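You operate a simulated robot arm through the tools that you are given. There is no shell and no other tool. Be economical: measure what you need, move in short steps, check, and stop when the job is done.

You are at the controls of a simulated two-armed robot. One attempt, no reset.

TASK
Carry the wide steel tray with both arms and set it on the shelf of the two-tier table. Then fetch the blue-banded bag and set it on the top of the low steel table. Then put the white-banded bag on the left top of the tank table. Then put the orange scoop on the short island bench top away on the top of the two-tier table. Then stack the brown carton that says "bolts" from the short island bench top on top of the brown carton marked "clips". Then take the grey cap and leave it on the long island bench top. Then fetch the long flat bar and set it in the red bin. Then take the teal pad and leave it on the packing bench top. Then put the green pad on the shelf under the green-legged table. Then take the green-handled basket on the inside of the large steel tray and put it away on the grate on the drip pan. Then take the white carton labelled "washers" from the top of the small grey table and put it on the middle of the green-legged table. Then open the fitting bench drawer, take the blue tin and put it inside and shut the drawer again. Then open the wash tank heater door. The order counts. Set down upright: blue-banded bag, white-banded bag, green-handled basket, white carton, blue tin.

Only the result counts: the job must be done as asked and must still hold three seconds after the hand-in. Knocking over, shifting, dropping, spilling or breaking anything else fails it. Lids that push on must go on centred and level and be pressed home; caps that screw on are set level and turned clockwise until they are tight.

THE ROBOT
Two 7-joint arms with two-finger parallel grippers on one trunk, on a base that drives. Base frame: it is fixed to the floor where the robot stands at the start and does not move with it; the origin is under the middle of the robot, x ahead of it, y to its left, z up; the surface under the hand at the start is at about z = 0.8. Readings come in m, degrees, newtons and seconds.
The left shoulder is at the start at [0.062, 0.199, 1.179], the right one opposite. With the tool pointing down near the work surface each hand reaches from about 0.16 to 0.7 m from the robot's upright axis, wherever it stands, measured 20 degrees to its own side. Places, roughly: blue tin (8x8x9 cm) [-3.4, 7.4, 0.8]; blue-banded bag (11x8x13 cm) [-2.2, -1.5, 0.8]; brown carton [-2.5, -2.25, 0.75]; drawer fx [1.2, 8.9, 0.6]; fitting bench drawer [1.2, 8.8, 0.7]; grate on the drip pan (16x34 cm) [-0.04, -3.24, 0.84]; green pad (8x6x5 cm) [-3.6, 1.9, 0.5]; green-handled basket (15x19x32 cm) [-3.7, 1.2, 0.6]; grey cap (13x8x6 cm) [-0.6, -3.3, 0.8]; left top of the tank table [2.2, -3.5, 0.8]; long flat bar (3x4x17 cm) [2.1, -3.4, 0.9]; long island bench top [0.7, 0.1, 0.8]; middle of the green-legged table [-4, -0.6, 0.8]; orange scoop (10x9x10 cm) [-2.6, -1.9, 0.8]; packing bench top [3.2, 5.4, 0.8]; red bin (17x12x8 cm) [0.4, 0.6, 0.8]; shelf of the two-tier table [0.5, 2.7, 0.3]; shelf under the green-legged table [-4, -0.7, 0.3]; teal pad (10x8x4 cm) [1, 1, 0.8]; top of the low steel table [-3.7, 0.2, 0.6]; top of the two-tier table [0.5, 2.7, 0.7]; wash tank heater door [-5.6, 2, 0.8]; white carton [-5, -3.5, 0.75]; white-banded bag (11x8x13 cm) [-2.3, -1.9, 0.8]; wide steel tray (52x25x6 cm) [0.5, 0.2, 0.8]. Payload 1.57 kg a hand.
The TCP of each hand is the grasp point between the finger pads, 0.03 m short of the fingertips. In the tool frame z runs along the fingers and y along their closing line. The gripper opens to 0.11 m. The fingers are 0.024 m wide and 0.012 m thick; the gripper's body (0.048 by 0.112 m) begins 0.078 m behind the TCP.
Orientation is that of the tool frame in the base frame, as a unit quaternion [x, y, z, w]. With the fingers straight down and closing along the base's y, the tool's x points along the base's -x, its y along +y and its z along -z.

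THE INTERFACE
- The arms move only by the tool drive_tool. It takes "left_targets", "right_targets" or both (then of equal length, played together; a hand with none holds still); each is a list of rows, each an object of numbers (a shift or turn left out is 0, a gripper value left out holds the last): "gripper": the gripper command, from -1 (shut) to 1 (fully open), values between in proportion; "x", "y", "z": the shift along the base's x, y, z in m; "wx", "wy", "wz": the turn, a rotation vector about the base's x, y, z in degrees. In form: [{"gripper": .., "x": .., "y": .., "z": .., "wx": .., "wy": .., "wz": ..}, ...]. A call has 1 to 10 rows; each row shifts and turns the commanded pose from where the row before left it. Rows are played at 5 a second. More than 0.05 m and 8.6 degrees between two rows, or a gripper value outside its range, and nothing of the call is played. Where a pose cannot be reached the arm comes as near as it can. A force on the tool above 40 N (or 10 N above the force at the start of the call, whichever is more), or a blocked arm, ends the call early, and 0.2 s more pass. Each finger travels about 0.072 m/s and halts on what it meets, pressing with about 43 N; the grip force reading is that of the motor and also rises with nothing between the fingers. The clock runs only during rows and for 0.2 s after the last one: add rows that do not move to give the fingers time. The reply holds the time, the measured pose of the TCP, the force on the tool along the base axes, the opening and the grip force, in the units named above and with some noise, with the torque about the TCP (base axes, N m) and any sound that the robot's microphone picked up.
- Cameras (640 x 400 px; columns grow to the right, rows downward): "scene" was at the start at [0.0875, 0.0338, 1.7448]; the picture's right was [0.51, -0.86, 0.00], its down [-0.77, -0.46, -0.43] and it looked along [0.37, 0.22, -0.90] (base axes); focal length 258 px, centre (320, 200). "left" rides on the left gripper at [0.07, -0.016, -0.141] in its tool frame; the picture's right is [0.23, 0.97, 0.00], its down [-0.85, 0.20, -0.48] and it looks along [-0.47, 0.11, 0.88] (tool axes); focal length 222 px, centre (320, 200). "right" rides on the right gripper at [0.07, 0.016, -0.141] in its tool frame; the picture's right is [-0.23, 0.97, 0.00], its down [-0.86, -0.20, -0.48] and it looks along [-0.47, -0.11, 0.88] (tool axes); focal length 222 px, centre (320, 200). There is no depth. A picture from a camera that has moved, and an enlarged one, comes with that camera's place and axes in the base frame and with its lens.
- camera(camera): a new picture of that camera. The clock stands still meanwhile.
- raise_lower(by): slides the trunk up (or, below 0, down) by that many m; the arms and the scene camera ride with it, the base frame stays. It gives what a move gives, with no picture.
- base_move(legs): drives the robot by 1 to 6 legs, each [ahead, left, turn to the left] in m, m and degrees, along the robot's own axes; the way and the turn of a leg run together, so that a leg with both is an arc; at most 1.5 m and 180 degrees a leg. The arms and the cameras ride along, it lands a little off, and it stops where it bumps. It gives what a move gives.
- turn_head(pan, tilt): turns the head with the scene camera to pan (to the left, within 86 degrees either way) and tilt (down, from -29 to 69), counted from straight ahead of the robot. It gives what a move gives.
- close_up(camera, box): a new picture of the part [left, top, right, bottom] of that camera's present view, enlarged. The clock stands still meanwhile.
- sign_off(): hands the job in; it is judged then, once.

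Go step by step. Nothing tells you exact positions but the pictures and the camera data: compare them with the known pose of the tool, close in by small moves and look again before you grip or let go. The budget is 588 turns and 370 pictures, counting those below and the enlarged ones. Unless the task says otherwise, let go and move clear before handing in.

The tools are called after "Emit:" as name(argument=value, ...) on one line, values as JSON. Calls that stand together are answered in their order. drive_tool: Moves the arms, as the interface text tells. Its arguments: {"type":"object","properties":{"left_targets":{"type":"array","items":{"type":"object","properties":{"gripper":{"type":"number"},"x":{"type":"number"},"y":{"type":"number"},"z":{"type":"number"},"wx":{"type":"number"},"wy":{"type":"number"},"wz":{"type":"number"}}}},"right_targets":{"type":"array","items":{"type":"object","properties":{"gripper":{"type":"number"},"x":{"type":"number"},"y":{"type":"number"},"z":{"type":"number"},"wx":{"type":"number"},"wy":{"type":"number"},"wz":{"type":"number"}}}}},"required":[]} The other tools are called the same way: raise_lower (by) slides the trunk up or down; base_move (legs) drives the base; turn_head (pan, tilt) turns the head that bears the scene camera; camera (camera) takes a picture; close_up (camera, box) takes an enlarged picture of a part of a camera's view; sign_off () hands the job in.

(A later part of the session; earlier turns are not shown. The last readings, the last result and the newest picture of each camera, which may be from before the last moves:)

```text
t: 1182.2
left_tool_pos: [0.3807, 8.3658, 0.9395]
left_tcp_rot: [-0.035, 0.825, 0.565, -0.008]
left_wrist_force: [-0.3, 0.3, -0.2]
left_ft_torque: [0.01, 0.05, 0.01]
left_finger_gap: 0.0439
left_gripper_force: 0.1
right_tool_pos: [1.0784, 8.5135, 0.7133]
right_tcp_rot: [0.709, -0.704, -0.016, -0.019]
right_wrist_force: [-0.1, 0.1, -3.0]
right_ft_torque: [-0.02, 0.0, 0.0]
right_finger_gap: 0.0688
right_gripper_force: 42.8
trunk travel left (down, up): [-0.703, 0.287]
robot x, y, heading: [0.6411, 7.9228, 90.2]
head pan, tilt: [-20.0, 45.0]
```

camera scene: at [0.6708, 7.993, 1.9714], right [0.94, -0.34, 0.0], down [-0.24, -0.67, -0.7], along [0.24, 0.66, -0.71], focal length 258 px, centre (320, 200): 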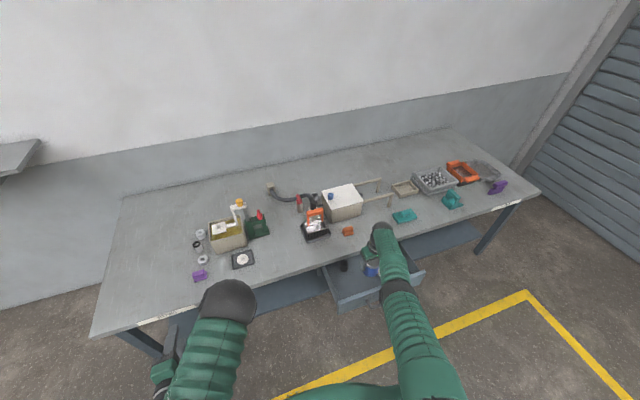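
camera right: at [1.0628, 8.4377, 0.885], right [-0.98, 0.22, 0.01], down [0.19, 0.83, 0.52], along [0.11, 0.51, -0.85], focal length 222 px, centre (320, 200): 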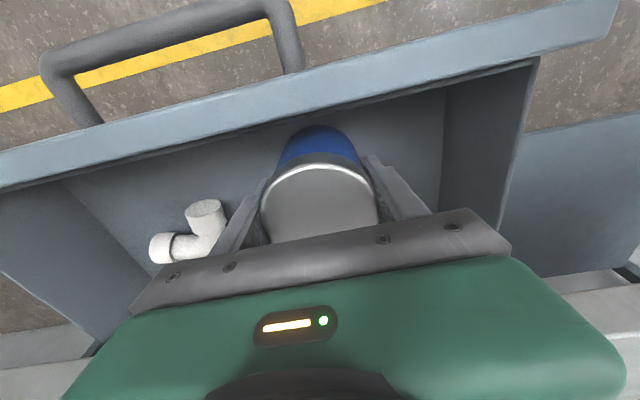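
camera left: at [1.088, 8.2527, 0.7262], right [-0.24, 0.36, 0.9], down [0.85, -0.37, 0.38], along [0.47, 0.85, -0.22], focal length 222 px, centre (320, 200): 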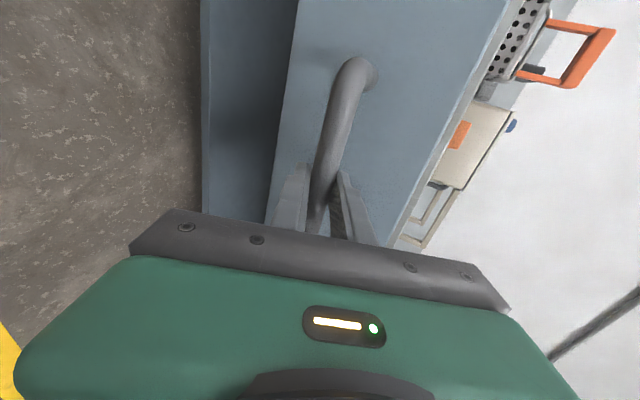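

Emit:
raise_lower(by=-0.007)

Emit:
raise_lower(by=-0.007)

Emit:
raise_lower(by=-0.007)

Emit:
camera(camera="right")

```text
t: 1182.7
left_tool_pos: [0.3807, 8.3668, 0.9324]
left_tcp_rot: [-0.035, 0.824, 0.565, -0.008]
left_wrist_force: [0.5, 0.1, 0.2]
left_ft_torque: [0.0, 0.02, -0.02]
left_finger_gap: 0.0442
left_gripper_force: 0.1
right_tool_pos: [1.0781, 8.5128, 0.7063]
right_tcp_rot: [0.709, -0.705, -0.016, -0.018]
right_wrist_force: [0.7, 0.1, -2.5]
right_ft_torque: [0.0, 0.02, 0.0]
right_finger_gap: 0.069
right_gripper_force: 42.5
trunk travel left (down, up): [-0.696, 0.294]
robot x, y, heading: [0.6369, 7.9244, 90.2]
head pan, tilt: [-20.0, 45.0]
```

```text
t: 1183.3
left_tool_pos: [0.3796, 8.3656, 0.9243]
left_tcp_rot: [-0.035, 0.824, 0.565, -0.008]
left_wrist_force: [-0.3, -1.0, 0.0]
left_ft_torque: [0.01, 0.03, 0.01]
left_finger_gap: 0.0441
left_gripper_force: 0.2
right_tool_pos: [1.0796, 8.5131, 0.6978]
right_tcp_rot: [0.709, -0.705, -0.016, -0.019]
right_wrist_force: [0.9, -0.1, -2.7]
right_ft_torque: [0.03, 0.01, -0.02]
right_finger_gap: 0.069
right_gripper_force: 42.5
trunk travel left (down, up): [-0.689, 0.301]
robot x, y, heading: [0.6408, 7.9263, 90.4]
head pan, tilt: [-20.0, 45.0]
```

```text
t: 1183.8
left_tool_pos: [0.3796, 8.3656, 0.9173]
left_tcp_rot: [-0.036, 0.825, 0.565, -0.008]
left_wrist_force: [-0.2, -1.0, 0.6]
left_ft_torque: [-0.03, 0.0, -0.01]
left_finger_gap: 0.0439
left_gripper_force: 0.0
right_tool_pos: [1.0789, 8.5133, 0.6925]
right_tcp_rot: [0.709, -0.705, -0.017, -0.018]
right_wrist_force: [-0.2, 0.5, -1.9]
right_ft_torque: [0.06, -0.02, 0.0]
right_finger_gap: 0.069
right_gripper_force: 43.3
trunk travel left (down, up): [-0.682, 0.308]
robot x, y, heading: [0.639, 7.9234, 90.1]
head pan, tilt: [-20.0, 45.0]
```

```text
87 pictures are left
camera right: at [1.0628, 8.4377, 0.8299], right [-0.98, 0.22, 0.01], down [0.19, 0.83, 0.52], along [0.11, 0.51, -0.85], focal length 222 px, centre (320, 200)
```

right: 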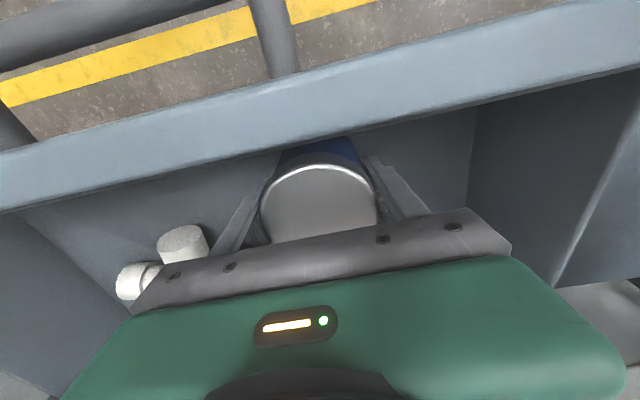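

Emit:
raise_lower(by=-0.007)

Emit:
raise_lower(by=-0.007)

Emit:
raise_lower(by=-0.007)

```text
t: 1184.4
left_tool_pos: [0.3779, 8.3638, 0.911]
left_tcp_rot: [-0.036, 0.824, 0.566, -0.007]
left_wrist_force: [-0.2, 0.5, -0.4]
left_ft_torque: [0.05, 0.0, 0.01]
left_finger_gap: 0.0442
left_gripper_force: 0.0
right_tool_pos: [1.0773, 8.5135, 0.6913]
right_tcp_rot: [0.709, -0.705, -0.017, -0.023]
right_wrist_force: [2.8, 0.6, 21.9]
right_ft_torque: [-0.5, 0.48, 0.08]
right_finger_gap: 0.0688
right_gripper_force: 42.9
trunk travel left (down, up): [-0.675, 0.315]
robot x, y, heading: [0.6372, 7.9219, 90.5]
head pan, tilt: [-20.0, 45.0]
```

```text
t: 1184.9
left_tool_pos: [0.3765, 8.3646, 0.9066]
left_tcp_rot: [-0.039, 0.823, 0.566, -0.008]
left_wrist_force: [0.0, -0.1, 0.4]
left_ft_torque: [0.0, -0.01, -0.01]
left_finger_gap: 0.0439
left_gripper_force: 0.0
right_tool_pos: [1.0768, 8.5176, 0.6899]
right_tcp_rot: [0.709, -0.704, -0.019, -0.028]
right_wrist_force: [-4.7, -0.6, 27.2]
right_ft_torque: [-0.82, 1.0, -0.1]
right_finger_gap: 0.069
right_gripper_force: 43.2
trunk travel left (down, up): [-0.67, 0.32]
robot x, y, heading: [0.6391, 7.9242, 90.2]
head pan, tilt: [-20.0, 45.0]
stopped: the force on the tool passed its limit at 45 N (the readings are from after the stop); the commanded pose is now the measured one
```

```text
t: 1185.3
left_tool_pos: [0.376, 8.3655, 0.9034]
left_tcp_rot: [-0.039, 0.823, 0.567, -0.008]
left_wrist_force: [-1.1, 0.7, 0.9]
left_ft_torque: [-0.01, -0.02, 0.02]
left_finger_gap: 0.0439
left_gripper_force: 0.0
right_tool_pos: [1.0776, 8.5212, 0.6907]
right_tcp_rot: [0.709, -0.704, -0.022, -0.031]
right_wrist_force: [-9.1, -0.2, 28.6]
right_ft_torque: [-1.03, 1.0, -0.27]
right_finger_gap: 0.0693
right_gripper_force: 43.4
trunk travel left (down, up): [-0.666, 0.324]
robot x, y, heading: [0.6398, 7.9256, 90.3]
head pan, tilt: [-20.0, 45.0]
stopped: the force on the tool passed its limit at 43 N (the readings are from after the stop); the commanded pose is now the measured one
```

Emit:
raise_lower(by=0.008)

Emit:
drive_tool(right_targets=[{"gripper": 0.35}, {"gripper": 0.5}, {"gripper": 0.65}, {}, {}])

Emit:
raise_lower(by=0.08)

Emit:
camera(camera="right")

```text
t: 1185.9
left_tool_pos: [0.3806, 8.3669, 0.9121]
left_tcp_rot: [-0.036, 0.823, 0.566, -0.009]
left_wrist_force: [0.0, -0.3, 0.7]
left_ft_torque: [0.0, 0.05, 0.0]
left_finger_gap: 0.0439
left_gripper_force: 0.1
right_tool_pos: [1.0836, 8.5212, 0.6898]
right_tcp_rot: [0.709, -0.705, -0.02, -0.025]
right_wrist_force: [0.3, 0.6, -2.6]
right_ft_torque: [0.01, 0.01, 0.0]
right_finger_gap: 0.0689
right_gripper_force: 42.9
trunk travel left (down, up): [-0.674, 0.316]
robot x, y, heading: [0.6345, 7.9261, 89.9]
head pan, tilt: [-20.0, 45.0]
```

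```text
t: 1187.1
left_tool_pos: [0.3781, 8.3659, 0.9131]
left_tcp_rot: [-0.038, 0.823, 0.567, -0.008]
left_wrist_force: [-0.3, -0.1, 0.1]
left_ft_torque: [0.02, 0.02, 0.02]
left_finger_gap: 0.044
left_gripper_force: 0.0
right_tool_pos: [1.0817, 8.5209, 0.6947]
right_tcp_rot: [0.709, -0.705, -0.02, -0.028]
right_wrist_force: [-0.7, -0.6, 1.0]
right_ft_torque: [0.01, -0.02, 0.01]
right_finger_gap: 0.0907
right_gripper_force: 0.1
trunk travel left (down, up): [-0.674, 0.316]
robot x, y, heading: [0.6421, 7.9215, 90.1]
head pan, tilt: [-20.0, 45.0]
```

```text
t: 1188.2
left_tool_pos: [0.3801, 8.3668, 0.9944]
left_tcp_rot: [-0.037, 0.822, 0.568, -0.008]
left_wrist_force: [-0.3, -0.2, -0.6]
left_ft_torque: [0.0, -0.02, 0.0]
left_finger_gap: 0.0439
left_gripper_force: 0.1
right_tool_pos: [1.0812, 8.5211, 0.7739]
right_tcp_rot: [0.708, -0.705, -0.02, -0.028]
right_wrist_force: [-0.1, 0.1, -0.1]
right_ft_torque: [-0.02, -0.02, 0.02]
right_finger_gap: 0.0907
right_gripper_force: 0.0
trunk travel left (down, up): [-0.754, 0.236]
robot x, y, heading: [0.6416, 7.9206, 90.3]
head pan, tilt: [-20.0, 45.0]
```

```text
86 pictures are left
camera right: at [1.0649, 8.4424, 0.9108], right [-0.98, 0.22, 0.0], down [0.19, 0.82, 0.54], along [0.11, 0.52, -0.84], focal length 222 px, centre (320, 200)
```

right: 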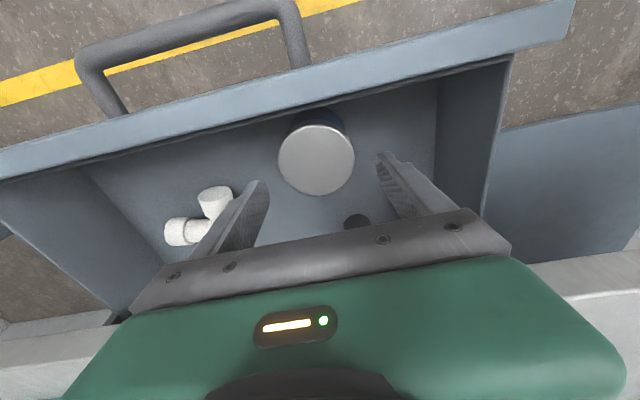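

The tin stands upright in the drawer. I raise, back off, and prepare the left hand to push the drawer shut.

Emit:
raise_lower(by=0.2)

Emit:
base_move(legs=[[-0.25, 0, 0], [0, -0.79, 0]])

Emit:
drive_tool(left_targets=[{"z": -0.03, "gripper": -1}, {"z": -0.03}, {"z": -0.03}, {"z": -0.03}, {"z": -0.03}, {"z": -0.03}, {"z": -0.03}, {"z": -0.03}, {}])

Emit:
turn_head(pan=10, tilt=48)

Emit:
camera(camera="scene")

Emit:
camera(camera="left")

```text
t: 1190.4
left_tool_pos: [0.3798, 8.3674, 1.1935]
left_tcp_rot: [-0.038, 0.823, 0.567, -0.008]
left_wrist_force: [-0.6, 0.0, -0.3]
left_ft_torque: [0.0, 0.02, 0.0]
left_finger_gap: 0.0441
left_gripper_force: 0.1
right_tool_pos: [1.0831, 8.5212, 0.9745]
right_tcp_rot: [0.709, -0.704, -0.02, -0.027]
right_wrist_force: [-0.1, -0.1, 0.3]
right_ft_torque: [0.0, -0.03, 0.04]
right_finger_gap: 0.0906
right_gripper_force: 0.1
trunk travel left (down, up): [-0.954, 0.036]
robot x, y, heading: [0.64, 7.921, 90.3]
head pan, tilt: [-20.0, 45.0]
```

```text
t: 1196.1
left_tool_pos: [1.1672, 8.1075, 1.192]
left_tcp_rot: [-0.034, 0.823, 0.566, -0.004]
left_wrist_force: [0.1, -0.2, 0.2]
left_ft_torque: [-0.01, -0.03, -0.02]
left_finger_gap: 0.0439
left_gripper_force: 0.0
right_tool_pos: [1.8747, 8.2537, 0.976]
right_tcp_rot: [-0.704, 0.709, 0.019, 0.03]
right_wrist_force: [0.2, -0.2, 0.2]
right_ft_torque: [-0.04, 0.07, 0.0]
right_finger_gap: 0.0909
right_gripper_force: 0.0
trunk travel left (down, up): [-0.954, 0.036]
robot x, y, heading: [1.4252, 7.6601, 89.1]
head pan, tilt: [-20.0, 45.0]
```

```text
t: 1198.1
left_tool_pos: [1.1775, 8.1207, 0.9632]
left_tcp_rot: [-0.039, 0.814, 0.579, 0.0]
left_wrist_force: [0.2, 0.5, -0.6]
left_ft_torque: [-0.01, 0.0, -0.04]
left_finger_gap: 0.0
left_gripper_force: 21.2
right_tool_pos: [1.877, 8.2486, 0.9716]
right_tcp_rot: [-0.704, 0.71, 0.019, 0.025]
right_wrist_force: [-0.6, 0.1, 0.0]
right_ft_torque: [0.04, 0.0, -0.02]
right_finger_gap: 0.091
right_gripper_force: 0.1
trunk travel left (down, up): [-0.954, 0.036]
robot x, y, heading: [1.4281, 7.6614, 89.5]
head pan, tilt: [-20.0, 45.0]
```

```text
t: 1199.0
left_tool_pos: [1.1768, 8.1206, 0.964]
left_tcp_rot: [-0.038, 0.815, 0.579, -0.001]
left_wrist_force: [-0.3, -0.6, 0.1]
left_ft_torque: [0.01, 0.02, 0.0]
left_finger_gap: 0.0001
left_gripper_force: 20.9
right_tool_pos: [1.8764, 8.2487, 0.9714]
right_tcp_rot: [-0.704, 0.709, 0.019, 0.024]
right_wrist_force: [-0.5, -0.4, 0.2]
right_ft_torque: [0.01, 0.01, -0.02]
right_finger_gap: 0.0906
right_gripper_force: 0.1
trunk travel left (down, up): [-0.954, 0.036]
robot x, y, heading: [1.4282, 7.6599, 89.2]
head pan, tilt: [10.0, 48.0]
```

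```text
85 pictures are left
camera scene: at [1.418, 7.7733, 1.9435], right [0.99, 0.16, 0.0], down [0.12, -0.73, -0.67], along [-0.11, 0.66, -0.74], focal length 258 px, centre (320, 200)
```

scene: 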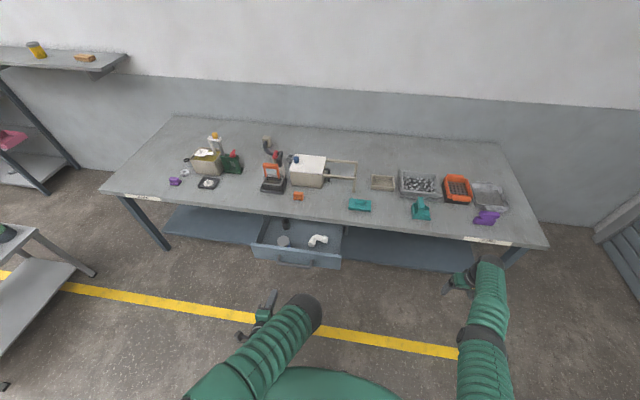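

```text
84 pictures are left
camera left: at [1.1143, 7.9766, 0.9912], right [-0.29, 0.3, 0.91], down [0.86, -0.33, 0.38], along [0.42, 0.89, -0.17], focal length 222 px, centre (320, 200)
```

left: 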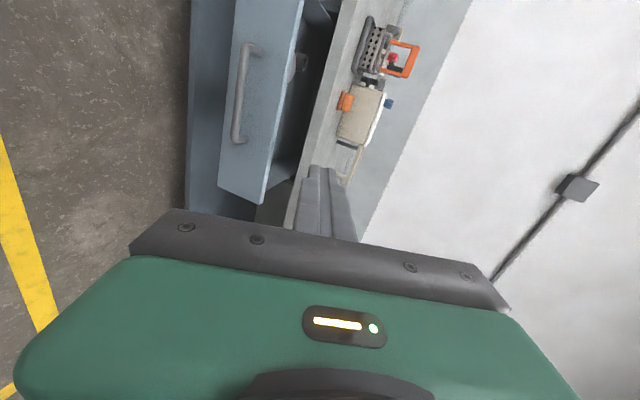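

Emit:
raise_lower(by=-0.265)

Emit:
drive_tool(left_targets=[{"gripper": -0.6}, {"gripper": -0.3}, {}])

Emit:
base_move(legs=[[0.19, 0.005, 0.5]])

Emit:
camera(camera="left")

```text
t: 1201.7
left_tool_pos: [1.1749, 8.1191, 0.6981]
left_tcp_rot: [-0.039, 0.814, 0.58, 0.0]
left_wrist_force: [1.1, 0.6, 0.0]
left_ft_torque: [0.01, 0.01, -0.01]
left_finger_gap: 0.0
left_gripper_force: 21.2
right_tool_pos: [1.8766, 8.2479, 0.7066]
right_tcp_rot: [-0.705, 0.709, 0.019, 0.024]
right_wrist_force: [-0.3, -1.0, 0.4]
right_ft_torque: [0.0, -0.02, -0.03]
right_finger_gap: 0.0907
right_gripper_force: 0.0
trunk travel left (down, up): [-0.689, 0.301]
robot x, y, heading: [1.4286, 7.6594, 89.6]
head pan, tilt: [10.0, 48.0]
```

```text
t: 1202.5
left_tool_pos: [1.1762, 8.1201, 0.6989]
left_tcp_rot: [-0.038, 0.815, 0.579, -0.001]
left_wrist_force: [0.1, 0.3, -0.7]
left_ft_torque: [0.02, -0.02, -0.01]
left_finger_gap: 0.0388
left_gripper_force: 0.0
right_tool_pos: [1.8779, 8.2487, 0.7071]
right_tcp_rot: [-0.704, 0.709, 0.019, 0.025]
right_wrist_force: [0.2, 0.7, -0.3]
right_ft_torque: [0.0, -0.02, -0.02]
right_finger_gap: 0.0909
right_gripper_force: 0.0
trunk travel left (down, up): [-0.689, 0.301]
robot x, y, heading: [1.4242, 7.6614, 89.3]
head pan, tilt: [10.0, 48.0]
```

```text
t: 1204.1
left_tool_pos: [1.1695, 8.3072, 0.6996]
left_tcp_rot: [-0.042, 0.814, 0.579, -0.003]
left_wrist_force: [0.0, 0.0, 1.1]
left_ft_torque: [0.03, -0.01, 0.03]
left_finger_gap: 0.0383
left_gripper_force: 0.1
right_tool_pos: [1.87, 8.4435, 0.7088]
right_tcp_rot: [-0.707, 0.707, 0.02, 0.028]
right_wrist_force: [0.1, 0.5, 0.0]
right_ft_torque: [0.03, 0.0, -0.01]
right_finger_gap: 0.0911
right_gripper_force: 0.1
trunk travel left (down, up): [-0.689, 0.301]
robot x, y, heading: [1.4227, 7.8529, 89.5]
head pan, tilt: [10.0, 48.0]
```

```text
83 pictures are left
camera left: at [1.1086, 8.1641, 0.7259], right [-0.29, 0.3, 0.91], down [0.86, -0.33, 0.38], along [0.41, 0.9, -0.17], focal length 222 px, centre (320, 200)
```

left: 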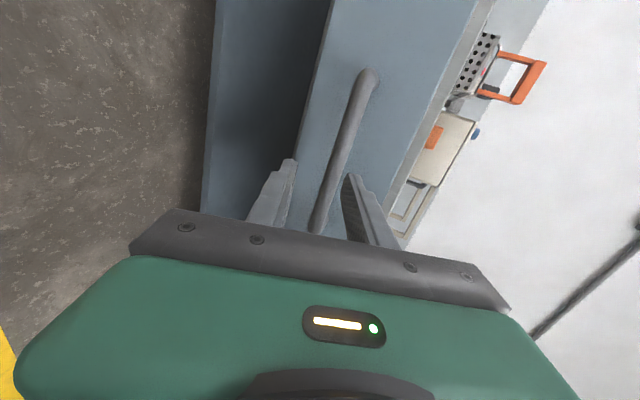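

The right hand would hit the bench while pushing, so I swing it outward first.

Emit:
drive_tool(right_targets=[{"x": 0.03, "y": -0.035}, {"x": 0.03, "y": -0.035}, {"x": 0.03, "y": -0.035}, {"x": 0.03, "y": -0.035}, {"x": 0.03, "y": -0.035}, {"x": 0.03, "y": -0.035}])

```text
t: 1205.5
left_tool_pos: [1.1706, 8.3101, 0.7019]
left_tcp_rot: [-0.043, 0.812, 0.582, -0.002]
left_wrist_force: [-0.3, -0.2, -0.2]
left_ft_torque: [-0.02, 0.03, 0.02]
left_finger_gap: 0.0385
left_gripper_force: 0.0
right_tool_pos: [2.0771, 8.2663, 0.6885]
right_tcp_rot: [0.707, -0.706, -0.021, -0.026]
right_wrist_force: [0.0, -0.5, -0.9]
right_ft_torque: [0.02, 0.03, 0.02]
right_finger_gap: 0.0909
right_gripper_force: 0.1
right hand out of reach, approached as far as the arm can: row 1, 2, 3, 4
trunk travel left (down, up): [-0.689, 0.301]
robot x, y, heading: [1.4258, 7.8539, 89.8]
head pan, tilt: [10.0, 48.0]
```

Emit:
drive_tool(right_targets=[{"x": 0.02, "y": -0.04}, {"x": 0.02, "y": -0.04}, {"x": 0.01, "y": -0.04}, {"x": 0.01, "y": -0.04}, {"x": 0.01, "y": -0.04}])

Emit:
drive_tool(left_targets=[{"y": 0.025, "z": -0.003}, {"y": 0.025, "z": -0.002}, {"y": 0.025, "z": -0.003}, {}])

Emit:
camera(camera="left")

```text
t: 1206.7
left_tool_pos: [1.1712, 8.309, 0.7012]
left_tcp_rot: [-0.043, 0.813, 0.581, -0.001]
left_wrist_force: [0.5, -0.5, 0.0]
left_ft_torque: [-0.01, 0.0, 0.0]
left_finger_gap: 0.0385
left_gripper_force: 0.0
right_tool_pos: [2.1631, 8.0751, 0.678]
right_tcp_rot: [-0.706, 0.707, 0.021, 0.027]
right_wrist_force: [-0.4, -0.2, 0.3]
right_ft_torque: [0.04, 0.0, 0.02]
right_finger_gap: 0.0905
right_gripper_force: 0.0
right hand out of reach, approached as far as the arm can: row 1, 3, 4
trunk travel left (down, up): [-0.689, 0.301]
robot x, y, heading: [1.4246, 7.8517, 89.5]
head pan, tilt: [10.0, 48.0]
```

```text
t: 1207.7
left_tool_pos: [1.1686, 8.3827, 0.6904]
left_tcp_rot: [-0.042, 0.814, 0.579, -0.003]
left_wrist_force: [-0.2, 0.5, 0.1]
left_ft_torque: [0.02, 0.02, 0.01]
left_finger_gap: 0.0386
left_gripper_force: 0.1
right_tool_pos: [2.1636, 8.0762, 0.6788]
right_tcp_rot: [0.707, -0.706, -0.02, -0.027]
right_wrist_force: [-0.4, 0.6, 1.0]
right_ft_torque: [0.0, -0.02, -0.03]
right_finger_gap: 0.0909
right_gripper_force: 0.1
trunk travel left (down, up): [-0.689, 0.301]
robot x, y, heading: [1.4222, 7.8541, 89.6]
head pan, tilt: [10.0, 48.0]
```

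```text
82 pictures are left
camera left: at [1.1085, 8.2395, 0.7177], right [-0.29, 0.3, 0.91], down [0.86, -0.33, 0.38], along [0.41, 0.9, -0.17], focal length 222 px, centre (320, 200)
```

left: 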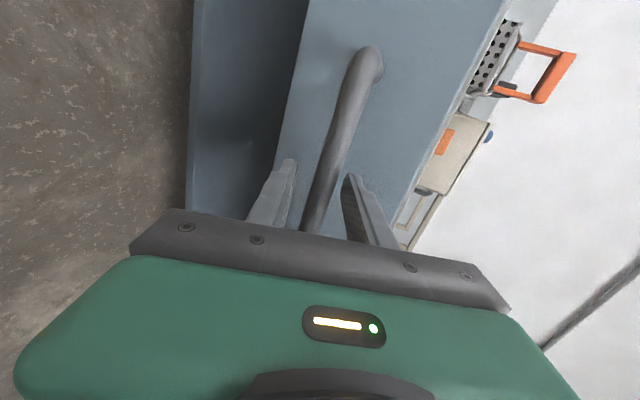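

Emit:
drive_tool(left_targets=[{"y": 0.008}, {"gripper": -0.7}, {"gripper": -1}, {}, {}])

Emit:
base_move(legs=[[0.12, 0, 0]])

Emit:
camera(camera="left")

```text
t: 1208.9
left_tool_pos: [1.1684, 8.3913, 0.69]
left_tcp_rot: [-0.041, 0.813, 0.58, -0.003]
left_wrist_force: [-1.6, 1.5, 6.3]
left_ft_torque: [0.0, 0.83, -0.51]
left_finger_gap: 0.0191
left_gripper_force: 32.5
right_tool_pos: [2.164, 8.075, 0.6776]
right_tcp_rot: [-0.707, 0.707, 0.021, 0.026]
right_wrist_force: [-0.5, 0.8, -0.2]
right_ft_torque: [0.02, -0.02, -0.03]
right_finger_gap: 0.0908
right_gripper_force: 0.0
trunk travel left (down, up): [-0.689, 0.301]
robot x, y, heading: [1.4201, 7.8526, 90.0]
head pan, tilt: [10.0, 48.0]
```

```text
t: 1210.1
left_tool_pos: [1.1693, 8.5072, 0.6903]
left_tcp_rot: [-0.042, 0.813, 0.58, -0.003]
left_wrist_force: [-2.1, -1.0, 9.8]
left_ft_torque: [-0.09, 0.65, -0.4]
left_finger_gap: 0.0193
left_gripper_force: 32.9
right_tool_pos: [2.164, 8.1941, 0.6786]
right_tcp_rot: [0.707, -0.706, -0.022, -0.027]
right_wrist_force: [0.1, -0.1, -1.0]
right_ft_torque: [-0.01, -0.03, -0.01]
right_finger_gap: 0.0907
right_gripper_force: 0.1
trunk travel left (down, up): [-0.689, 0.301]
robot x, y, heading: [1.4221, 7.9661, 89.8]
head pan, tilt: [10.0, 48.0]
```

```text
81 pictures are left
camera left: at [1.1087, 8.3638, 0.7177], right [-0.29, 0.3, 0.91], down [0.86, -0.32, 0.38], along [0.41, 0.9, -0.16], focal length 222 px, centre (320, 200)
```

left: 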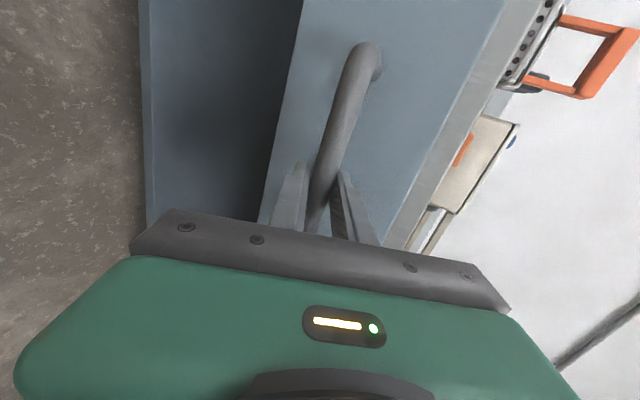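

Closing smoothly. I push the rest until it stops.

Emit:
base_move(legs=[[0.1, 0, 0]])

Emit:
base_move(legs=[[0.025, 0, 0]])

Emit:
camera(camera="left")

```text
t: 1211.3
left_tool_pos: [1.1685, 8.6081, 0.6904]
left_tcp_rot: [-0.043, 0.814, 0.579, -0.002]
left_wrist_force: [-5.7, -1.4, 12.6]
left_ft_torque: [-0.08, 0.61, -0.38]
left_finger_gap: 0.0191
left_gripper_force: 33.5
right_tool_pos: [2.1628, 8.2921, 0.6786]
right_tcp_rot: [0.707, -0.707, -0.02, -0.027]
right_wrist_force: [0.5, -0.3, 0.0]
right_ft_torque: [-0.01, 0.01, 0.0]
right_finger_gap: 0.0906
right_gripper_force: 0.0
trunk travel left (down, up): [-0.689, 0.301]
robot x, y, heading: [1.4205, 8.0646, 90.0]
head pan, tilt: [10.0, 48.0]
```

```text
t: 1212.1
left_tool_pos: [1.1688, 8.633, 0.6907]
left_tcp_rot: [-0.042, 0.814, 0.579, -0.001]
left_wrist_force: [-0.5, -5.7, -4.6]
left_ft_torque: [0.05, 0.45, -0.63]
left_finger_gap: 0.0192
left_gripper_force: 33.2
right_tool_pos: [2.1636, 8.3173, 0.6804]
right_tcp_rot: [-0.707, 0.707, 0.02, 0.027]
right_wrist_force: [-0.5, -0.9, -0.4]
right_ft_torque: [-0.01, 0.0, 0.02]
right_finger_gap: 0.0909
right_gripper_force: 0.1
trunk travel left (down, up): [-0.689, 0.301]
robot x, y, heading: [1.426, 8.0959, 89.7]
head pan, tilt: [10.0, 48.0]
```

```text
80 pictures are left
camera left: at [1.1074, 8.4896, 0.7162], right [-0.29, 0.3, 0.91], down [0.86, -0.33, 0.39], along [0.41, 0.9, -0.16], focal length 222 px, centre (320, 200)
```

left: 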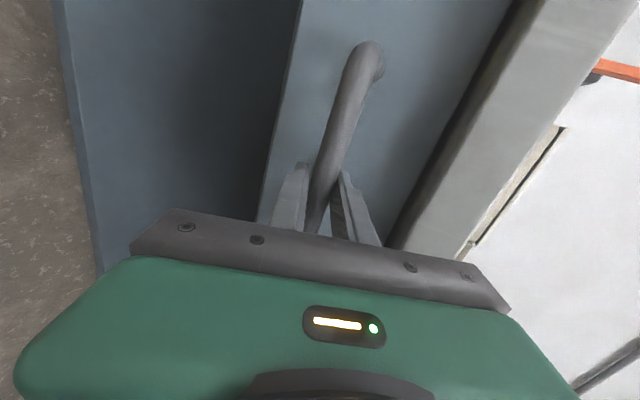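

Emit:
base_move(legs=[[0.01, 0, 0]])

Emit:
drive_tool(left_targets=[{"gripper": -0.6}, {"gripper": -0.3}, {"gripper": -0.2}, {}])

Emit:
base_move(legs=[[-0.3, 0, 0]])

Emit:
camera(camera="scene")

```text
t: 1213.3
left_tool_pos: [1.1678, 8.6375, 0.6878]
left_tcp_rot: [-0.041, 0.815, 0.577, 0.001]
left_wrist_force: [7.5, -11.5, 11.7]
left_ft_torque: [0.0, 0.55, -0.83]
left_finger_gap: 0.0192
left_gripper_force: 33.5
right_tool_pos: [2.1499, 8.3223, 0.6667]
right_tcp_rot: [-0.707, 0.707, 0.032, 0.007]
right_wrist_force: [0.6, -1.5, 0.7]
right_ft_torque: [-0.02, 0.01, -0.01]
right_finger_gap: 0.0909
right_gripper_force: 0.0
trunk travel left (down, up): [-0.689, 0.301]
robot x, y, heading: [1.4263, 8.1015, 89.8]
head pan, tilt: [10.0, 48.0]
stopped in leg 1: the force on the tool passed its limit at 42 N (the readings are from after the stop); the commanded pose is now the measured one
```

```text
t: 1214.3
left_tool_pos: [1.1656, 8.6393, 0.6851]
left_tcp_rot: [-0.043, 0.816, 0.576, 0.001]
left_wrist_force: [0.1, 0.0, 0.5]
left_ft_torque: [-0.03, 0.02, 0.0]
left_finger_gap: 0.0442
left_gripper_force: 0.0
right_tool_pos: [2.1499, 8.3247, 0.669]
right_tcp_rot: [-0.706, 0.707, 0.03, 0.011]
right_wrist_force: [0.3, 0.0, -0.1]
right_ft_torque: [-0.01, -0.02, 0.02]
right_finger_gap: 0.0905
right_gripper_force: 0.1
trunk travel left (down, up): [-0.689, 0.301]
robot x, y, heading: [1.4234, 8.1034, 89.6]
head pan, tilt: [10.0, 48.0]
```

```text
t: 1216.4
left_tool_pos: [1.1637, 8.3367, 0.6856]
left_tcp_rot: [-0.044, 0.817, 0.576, 0.0]
left_wrist_force: [-0.1, -1.0, -0.1]
left_ft_torque: [-0.02, 0.01, 0.0]
left_finger_gap: 0.0441
left_gripper_force: 0.1
right_tool_pos: [2.1485, 8.0203, 0.6691]
right_tcp_rot: [-0.706, 0.707, 0.029, 0.01]
right_wrist_force: [-0.3, 0.4, 0.1]
right_ft_torque: [-0.02, 0.0, 0.0]
right_finger_gap: 0.0909
right_gripper_force: 0.2
trunk travel left (down, up): [-0.689, 0.301]
robot x, y, heading: [1.4195, 7.8019, 89.7]
head pan, tilt: [10.0, 48.0]
```

```text
79 pictures are left
camera scene: at [1.4148, 7.9114, 1.6785], right [0.99, 0.17, 0.0], down [0.12, -0.73, -0.67], along [-0.11, 0.66, -0.74], focal length 258 px, centre (320, 200)
```

scene: 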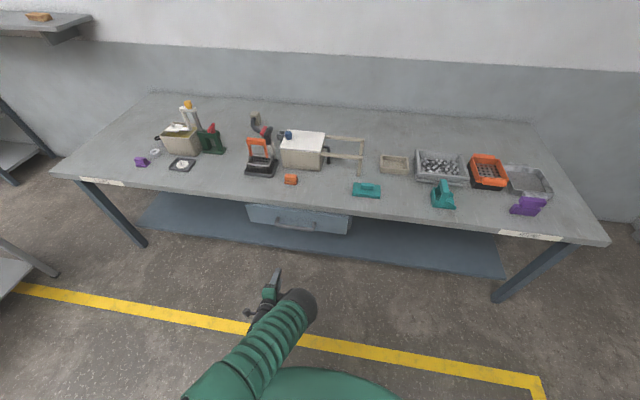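

Drawer pushed home. Last: the wash tank heater door. I raise and drive back south (backing along the aisle).

Emit:
raise_lower(by=0.3)

Emit:
close_up(camera="scene", box=[220, 180, 380, 260])

Emit:
base_move(legs=[[-0.65, 0, 0.3], [0, 0.95, 0], [0, 0.95, 0], [-1.2, 0, 0]])

```text
t: 1219.4
left_tool_pos: [1.1633, 8.3362, 0.9856]
left_tcp_rot: [-0.043, 0.816, 0.576, 0.001]
left_wrist_force: [-0.2, -0.3, 0.6]
left_ft_torque: [-0.03, 0.01, 0.02]
left_finger_gap: 0.0441
left_gripper_force: 0.1
right_tool_pos: [2.1447, 8.0191, 0.9662]
right_tcp_rot: [-0.706, 0.707, 0.033, 0.005]
right_wrist_force: [-0.3, -0.6, -0.9]
right_ft_torque: [-0.01, 0.0, 0.02]
right_finger_gap: 0.0909
right_gripper_force: 0.1
trunk travel left (down, up): [-0.989, 0.001]
robot x, y, heading: [1.4197, 7.8, 89.9]
head pan, tilt: [10.0, 48.0]
```

```text
4.00 times, centred on (300, 220) of scene
camera zoom: at [1.4152, 7.9111, 1.9786], right [0.99, 0.17, 0.0], down [0.12, -0.73, -0.67], along [-0.11, 0.66, -0.74], focal length 1030 px, centre (400, 120)
```

zoom: 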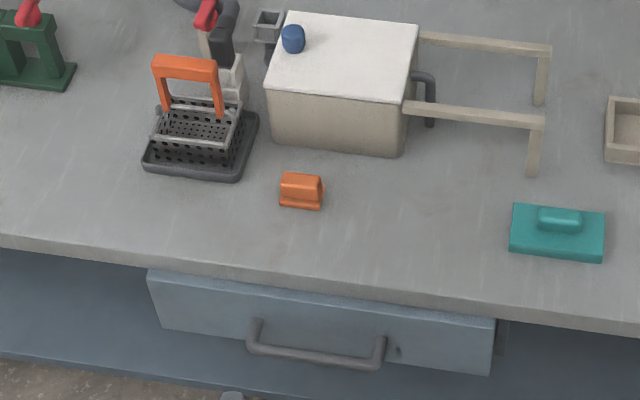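

```text
t: 1237.6
left_tool_pos: [-0.7285, 6.5369, 0.9855]
left_tcp_rot: [-0.039, 0.816, 0.576, 0.004]
left_wrist_force: [-0.1, -0.1, 0.5]
left_ft_torque: [-0.03, -0.04, 0.01]
left_finger_gap: 0.044
left_gripper_force: 0.1
right_tool_pos: [0.2489, 6.2111, 0.9644]
right_tcp_rot: [-0.703, 0.71, 0.034, 0.004]
right_wrist_force: [-0.3, -0.3, -0.1]
right_ft_torque: [-0.03, 0.02, 0.0]
right_finger_gap: 0.0909
right_gripper_force: 0.0
trunk travel left (down, up): [-0.989, 0.001]
robot x, y, heading: [-0.4754, 6.0005, 89.1]
head pan, tilt: [10.0, 48.0]
```

The zoom suggests the drawer may have been dragged out ~2 cm when I backed off. I return to check and push it fully shut.

Emit:
base_move(legs=[[1.15, 0, 0.9], [0, -0.95, 0], [0, -0.9, 0]])

Emit:
turn_head(pan=10, tilt=35)

Emit:
close_up(camera="scene", box=[180, 160, 380, 290])

```text
t: 1252.4
left_tool_pos: [1.1269, 7.6718, 0.9849]
left_tcp_rot: [-0.038, 0.817, 0.576, 0.007]
left_wrist_force: [0.0, -0.5, -0.4]
left_ft_torque: [0.0, -0.01, -0.02]
left_finger_gap: 0.044
left_gripper_force: 0.1
right_tool_pos: [2.0974, 7.3388, 0.9602]
right_tcp_rot: [-0.7, 0.713, 0.038, -0.004]
right_wrist_force: [0.6, 0.6, 0.6]
right_ft_torque: [-0.01, 0.03, 0.03]
right_finger_gap: 0.0907
right_gripper_force: 0.0
trunk travel left (down, up): [-0.989, 0.001]
robot x, y, heading: [1.3815, 7.1325, 88.6]
head pan, tilt: [10.0, 48.0]
```

```text
t: 1253.1
left_tool_pos: [1.129, 7.6701, 0.9852]
left_tcp_rot: [-0.038, 0.816, 0.576, 0.007]
left_wrist_force: [-0.1, -0.1, -0.5]
left_ft_torque: [0.02, 0.0, -0.01]
left_finger_gap: 0.044
left_gripper_force: 0.1
right_tool_pos: [2.0896, 7.337, 0.9532]
right_tcp_rot: [-0.701, 0.712, 0.044, -0.015]
right_wrist_force: [-0.6, 0.2, 0.3]
right_ft_torque: [0.01, 0.0, 0.03]
right_finger_gap: 0.0908
right_gripper_force: 0.1
trunk travel left (down, up): [-0.989, 0.001]
robot x, y, heading: [1.3812, 7.1346, 88.6]
head pan, tilt: [10.0, 35.0]
```

```text
3.08 times, centred on (280, 225) of scene
camera zoom: at [1.3771, 7.2529, 1.9975], right [0.99, 0.15, 0.0], down [0.09, -0.57, -0.82], along [-0.13, 0.81, -0.58], focal length 793 px, centre (443, 123)
```

zoom: 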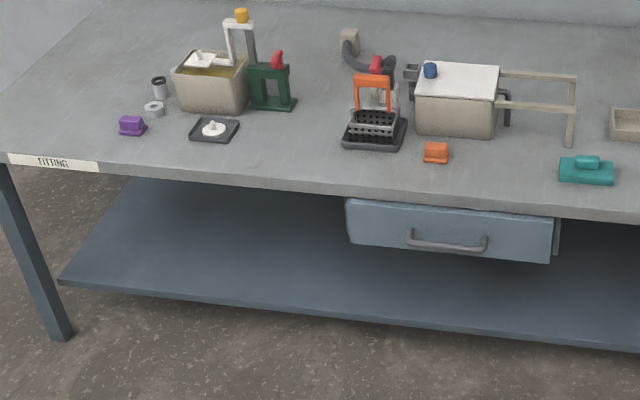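

Emit:
base_move(legs=[[0, -0.03, 1.4], [0.72, 0, 0]])

Emit:
drive_tool(left_targets=[{"gripper": -1}, {}, {}])

Emit:
raise_lower(by=-0.28)

Emit:
camera(camera="left")

```text
t: 1257.4
left_tool_pos: [1.1581, 8.3702, 0.9882]
left_tcp_rot: [-0.043, 0.815, 0.578, 0.002]
left_wrist_force: [0.8, 0.2, 0.4]
left_ft_torque: [0.01, 0.0, 0.01]
left_finger_gap: 0.044
left_gripper_force: 0.0
right_tool_pos: [2.1244, 8.0487, 0.9506]
right_tcp_rot: [-0.705, 0.708, 0.049, -0.016]
right_wrist_force: [-1.1, -0.4, -0.4]
right_ft_torque: [0.01, -0.04, 0.01]
right_finger_gap: 0.0908
right_gripper_force: 0.0
trunk travel left (down, up): [-0.989, 0.001]
robot x, y, heading: [1.4158, 7.8375, 89.6]
head pan, tilt: [10.0, 35.0]
```

```text
t: 1258.2
left_tool_pos: [1.1559, 8.3713, 0.986]
left_tcp_rot: [-0.044, 0.816, 0.577, 0.003]
left_wrist_force: [1.1, -0.9, -0.7]
left_ft_torque: [-0.02, 0.0, 0.03]
left_finger_gap: 0.0
left_gripper_force: 21.6
right_tool_pos: [2.1173, 8.0495, 0.9482]
right_tcp_rot: [-0.705, 0.707, 0.05, -0.022]
right_wrist_force: [-0.4, -0.3, -1.8]
right_ft_torque: [-0.01, -0.02, -0.03]
right_finger_gap: 0.0907
right_gripper_force: 0.0
trunk travel left (down, up): [-0.989, 0.001]
robot x, y, heading: [1.4174, 7.8344, 89.2]
head pan, tilt: [10.0, 35.0]
```

```text
t: 1261.0
left_tool_pos: [1.1521, 8.3721, 0.7048]
left_tcp_rot: [-0.045, 0.816, 0.577, 0.004]
left_wrist_force: [0.4, -0.2, 0.4]
left_ft_torque: [0.04, -0.05, 0.0]
left_finger_gap: 0.0001
left_gripper_force: 21.3
right_tool_pos: [2.114, 8.0496, 0.6695]
right_tcp_rot: [-0.706, 0.707, 0.049, -0.021]
right_wrist_force: [0.6, 0.0, 0.5]
right_ft_torque: [-0.01, -0.01, -0.01]
right_finger_gap: 0.0908
right_gripper_force: 0.1
trunk travel left (down, up): [-0.709, 0.281]
robot x, y, heading: [1.4134, 7.8371, 89.4]
head pan, tilt: [10.0, 35.0]
```

```text
76 pictures are left
camera left: at [1.0908, 8.2281, 0.7324], right [-0.3, 0.31, 0.9], down [0.86, -0.33, 0.4], along [0.42, 0.89, -0.17], focal length 222 px, centre (320, 200)
```

left: 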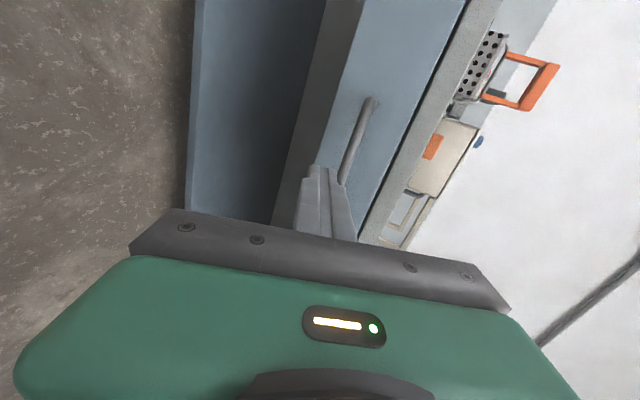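

Emit:
drive_tool(left_targets=[{"z": -0.008}, {}])

Emit:
base_move(legs=[[0.165, 0, 0]])

Emit:
camera(camera="left")

```text
t: 1261.7
left_tool_pos: [1.1543, 8.3732, 0.6981]
left_tcp_rot: [-0.045, 0.815, 0.578, 0.006]
left_wrist_force: [-1.1, 0.2, -0.3]
left_ft_torque: [0.0, -0.03, 0.01]
left_finger_gap: 0.0
left_gripper_force: 21.1
right_tool_pos: [2.1151, 8.05, 0.6692]
right_tcp_rot: [-0.706, 0.707, 0.048, -0.02]
right_wrist_force: [0.7, 0.9, 0.0]
right_ft_torque: [0.01, -0.02, 0.0]
right_finger_gap: 0.0908
right_gripper_force: 0.0
trunk travel left (down, up): [-0.709, 0.281]
robot x, y, heading: [1.4141, 7.8382, 89.4]
head pan, tilt: [10.0, 35.0]
```

```text
t: 1263.1
left_tool_pos: [1.1541, 8.5376, 0.7008]
left_tcp_rot: [-0.045, 0.814, 0.579, 0.005]
left_wrist_force: [0.0, -0.2, -0.6]
left_ft_torque: [0.0, 0.0, 0.04]
left_finger_gap: 0.0001
left_gripper_force: 21.1
right_tool_pos: [2.1143, 8.2132, 0.6697]
right_tcp_rot: [-0.706, 0.707, 0.048, -0.02]
right_wrist_force: [0.3, 1.2, 0.1]
right_ft_torque: [-0.05, 0.0, -0.02]
right_finger_gap: 0.0908
right_gripper_force: 0.0
trunk travel left (down, up): [-0.709, 0.281]
robot x, y, heading: [1.416, 8.0012, 89.6]
head pan, tilt: [10.0, 35.0]
```

```text
75 pictures are left
camera left: at [1.0924, 8.3939, 0.7257], right [-0.3, 0.3, 0.9], down [0.86, -0.33, 0.4], along [0.42, 0.89, -0.16], focal length 222 px, centre (320, 200)
```

left: 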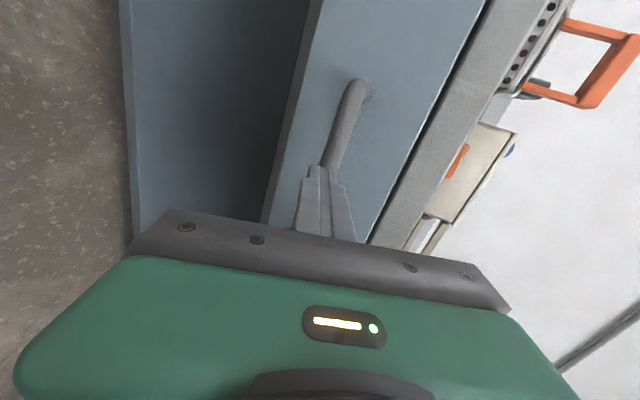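

Emit:
base_move(legs=[[0.03, 0, 0]])

Emit:
base_move(legs=[[0.02, 0, 0]])

Emit:
camera(camera="left")

```text
t: 1263.9
left_tool_pos: [1.1545, 8.566, 0.7019]
left_tcp_rot: [-0.046, 0.813, 0.58, 0.005]
left_wrist_force: [-0.8, 0.2, -0.4]
left_ft_torque: [-0.01, -0.02, 0.03]
left_finger_gap: 0.0002
left_gripper_force: 21.2
right_tool_pos: [2.1127, 8.2401, 0.6686]
right_tcp_rot: [-0.705, 0.706, 0.052, -0.024]
right_wrist_force: [0.7, -0.7, 0.6]
right_ft_torque: [0.0, 0.01, -0.01]
right_finger_gap: 0.0906
right_gripper_force: 0.1
trunk travel left (down, up): [-0.709, 0.281]
robot x, y, heading: [1.4185, 8.031, 89.4]
head pan, tilt: [10.0, 35.0]
```

```text
t: 1264.7
left_tool_pos: [1.1536, 8.5875, 0.7015]
left_tcp_rot: [-0.046, 0.813, 0.581, 0.006]
left_wrist_force: [-0.4, -0.1, 0.4]
left_ft_torque: [0.0, 0.03, 0.03]
left_finger_gap: 0.0
left_gripper_force: 21.7
right_tool_pos: [2.1089, 8.2597, 0.6661]
right_tcp_rot: [-0.705, 0.707, 0.054, -0.028]
right_wrist_force: [-0.2, -0.2, 0.4]
right_ft_torque: [0.02, 0.05, -0.04]
right_finger_gap: 0.0906
right_gripper_force: 0.1
trunk travel left (down, up): [-0.709, 0.281]
robot x, y, heading: [1.4148, 8.0527, 89.2]
head pan, tilt: [10.0, 35.0]
```

```text
74 pictures are left
camera left: at [1.0918, 8.4435, 0.7267], right [-0.31, 0.3, 0.9], down [0.86, -0.33, 0.4], along [0.42, 0.9, -0.15], focal length 222 px, centre (320, 200)
```

left: 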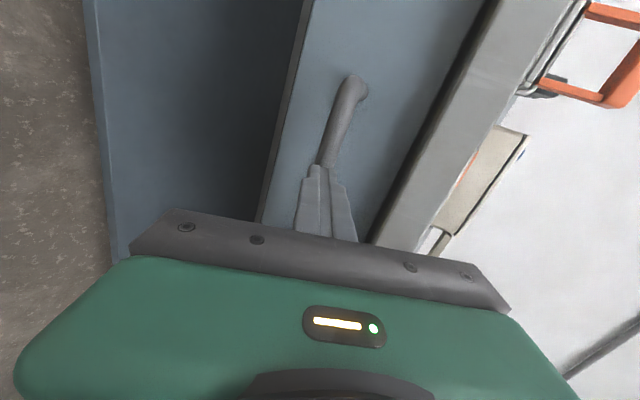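

Emit:
base_move(legs=[[0.012, 0, 0]])

Emit:
base_move(legs=[[0.01, 0, 0]])

Emit:
camera(camera="left")

```text
t: 1265.5
left_tool_pos: [1.1536, 8.6003, 0.7022]
left_tcp_rot: [-0.047, 0.812, 0.581, 0.007]
left_wrist_force: [2.6, -4.7, 3.3]
left_ft_torque: [0.01, -0.07, -0.13]
left_finger_gap: 0.0
left_gripper_force: 21.4
right_tool_pos: [2.1041, 8.2706, 0.6617]
right_tcp_rot: [-0.704, 0.707, 0.059, -0.036]
right_wrist_force: [0.2, -0.4, -0.6]
right_ft_torque: [-0.02, -0.01, -0.01]
right_finger_gap: 0.091
right_gripper_force: 0.0
trunk travel left (down, up): [-0.709, 0.281]
robot x, y, heading: [1.4174, 8.0628, 89.5]
head pan, tilt: [10.0, 35.0]
```

```text
t: 1266.3
left_tool_pos: [1.153, 8.6003, 0.7012]
left_tcp_rot: [-0.05, 0.814, 0.579, 0.012]
left_wrist_force: [4.9, -25.2, 13.4]
left_ft_torque: [0.13, -0.23, -0.37]
left_finger_gap: 0.0
left_gripper_force: 21.3
right_tool_pos: [2.0845, 8.2721, 0.6508]
right_tcp_rot: [-0.703, 0.705, 0.071, -0.055]
right_wrist_force: [0.9, -0.3, -0.7]
right_ft_torque: [0.01, 0.03, -0.03]
right_finger_gap: 0.0908
right_gripper_force: 0.1
trunk travel left (down, up): [-0.709, 0.281]
robot x, y, heading: [1.4181, 8.0725, 89.6]
head pan, tilt: [10.0, 35.0]
stopped in leg 1: the force on the tool passed its limit at 51 N (the readings are from after the stop); the commanded pose is now the measured one
```

```text
73 pictures are left
camera left: at [1.0916, 8.4571, 0.7262], right [-0.32, 0.3, 0.9], down [0.85, -0.33, 0.41], along [0.42, 0.89, -0.15], focal length 222 px, centre (320, 200)
```

left: 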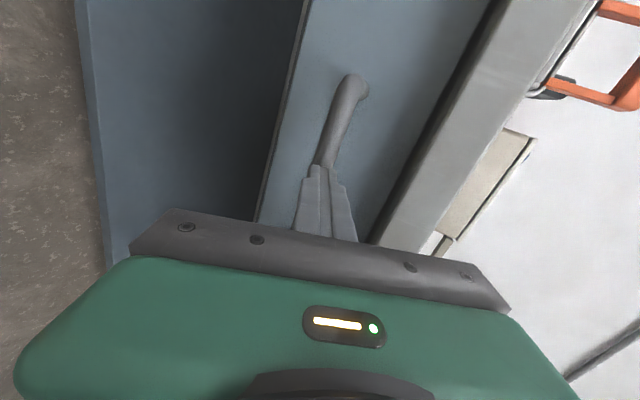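

The drawer hit its stop. I back off straight and verify.

Emit:
base_move(legs=[[-0.35, 0, 0]])

Emit:
raise_lower(by=0.28)

Emit:
base_move(legs=[[-0.3, 0, 0]])

Emit:
close_up(camera="scene", box=[200, 180, 400, 310])

```text
t: 1268.5
left_tool_pos: [1.1482, 8.2507, 0.6975]
left_tcp_rot: [-0.048, 0.815, 0.577, 0.01]
left_wrist_force: [0.0, -0.4, -0.9]
left_ft_torque: [0.01, -0.04, 0.03]
left_finger_gap: 0.0002
left_gripper_force: 21.5
right_tool_pos: [2.0861, 7.9219, 0.6514]
right_tcp_rot: [-0.704, 0.705, 0.067, -0.054]
right_wrist_force: [-0.7, -1.1, -0.5]
right_ft_torque: [0.0, -0.02, -0.01]
right_finger_gap: 0.0909
right_gripper_force: 0.1
trunk travel left (down, up): [-0.709, 0.281]
robot x, y, heading: [1.4134, 7.719, 89.7]
head pan, tilt: [10.0, 35.0]
```

```text
t: 1271.4
left_tool_pos: [1.1486, 8.25, 0.9775]
left_tcp_rot: [-0.049, 0.815, 0.578, 0.011]
left_wrist_force: [-1.0, 0.6, 0.2]
left_ft_torque: [0.0, 0.05, -0.01]
left_finger_gap: 0.0
left_gripper_force: 21.6
right_tool_pos: [2.0811, 7.9204, 0.9283]
right_tcp_rot: [-0.703, 0.705, 0.07, -0.059]
right_wrist_force: [0.3, -0.8, -0.1]
right_ft_torque: [-0.03, -0.03, -0.02]
right_finger_gap: 0.0908
right_gripper_force: 0.1
trunk travel left (down, up): [-0.989, 0.001]
robot x, y, heading: [1.417, 7.7142, 89.7]
head pan, tilt: [10.0, 35.0]
```

```text
t: 1273.4
left_tool_pos: [1.1459, 7.9534, 0.9768]
left_tcp_rot: [-0.05, 0.815, 0.577, 0.01]
left_wrist_force: [-0.5, 1.1, 0.6]
left_ft_torque: [0.02, -0.03, 0.02]
left_finger_gap: 0.0001
left_gripper_force: 21.3
right_tool_pos: [2.0784, 7.6215, 0.928]
right_tcp_rot: [-0.704, 0.705, 0.07, -0.059]
right_wrist_force: [0.3, 0.5, -0.6]
right_ft_torque: [-0.01, -0.04, 0.02]
right_finger_gap: 0.0908
right_gripper_force: 0.1
trunk travel left (down, up): [-0.989, 0.001]
robot x, y, heading: [1.4131, 7.4131, 89.8]
head pan, tilt: [10.0, 35.0]
```

```text
3.08 times, centred on (300, 245) of scene
camera zoom: at [1.4042, 7.5411, 1.9972], right [0.99, 0.17, 0.0], down [0.09, -0.57, -0.82], along [-0.14, 0.81, -0.58], focal length 793 px, centre (382, 62)
```

zoom: 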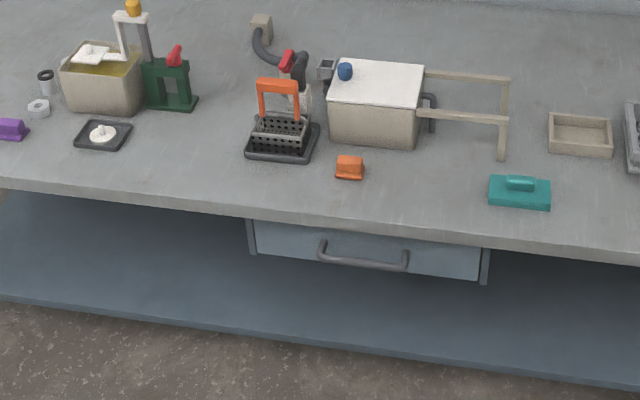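

The drawer is flush again. Now to the heater door: back down the aisle and around to the west side.

Emit:
base_move(legs=[[-0.32, 0, 0], [0, 0.95, 0], [0, 0.93, 0], [-1.4, 0, 0]])

Emit:
base_move(legs=[[-1.45, 0, 0], [-1.45, 0, 0], [-1.45, 0, 0], [-1.45, 0, 0]])

```text
t: 1291.2
left_tool_pos: [-0.7506, 6.257, 0.9788]
left_tcp_rot: [-0.048, 0.814, 0.578, 0.013]
left_wrist_force: [0.3, 0.9, -0.4]
left_ft_torque: [0.01, 0.0, 0.02]
left_finger_gap: 0.0001
left_gripper_force: 21.1
right_tool_pos: [0.176, 5.9215, 0.9248]
right_tcp_rot: [-0.702, 0.705, 0.074, -0.064]
right_wrist_force: [-0.2, -0.5, -0.3]
right_ft_torque: [0.01, 0.02, 0.01]
right_finger_gap: 0.0909
right_gripper_force: 0.0
trunk travel left (down, up): [-0.989, 0.001]
robot x, y, heading: [-0.4839, 5.7228, 89.0]
head pan, tilt: [10.0, 35.0]
```

```text
t: 1314.5
left_tool_pos: [-0.7468, 1.5355, 0.9809]
left_tcp_rot: [-0.068, 0.811, 0.582, 0.001]
left_wrist_force: [1.6, -0.7, -0.1]
left_ft_torque: [0.01, 0.01, -0.01]
left_finger_gap: 0.0
left_gripper_force: 20.8
right_tool_pos: [0.1691, 1.2468, 0.9088]
right_tcp_rot: [0.716, -0.686, -0.097, 0.085]
right_wrist_force: [-25.2, 54.2, -19.5]
right_ft_torque: [-5.56, -2.12, 1.59]
right_finger_gap: 0.0906
right_gripper_force: 0.0
trunk travel left (down, up): [-0.989, 0.001]
robot x, y, heading: [-0.4535, 1.0094, 91.8]
head pan, tilt: [10.0, 35.0]
stopped in leg 4: the force on the tool passed its limit at 100 N (the readings are from after the stop); the commanded pose is now the measured one
```

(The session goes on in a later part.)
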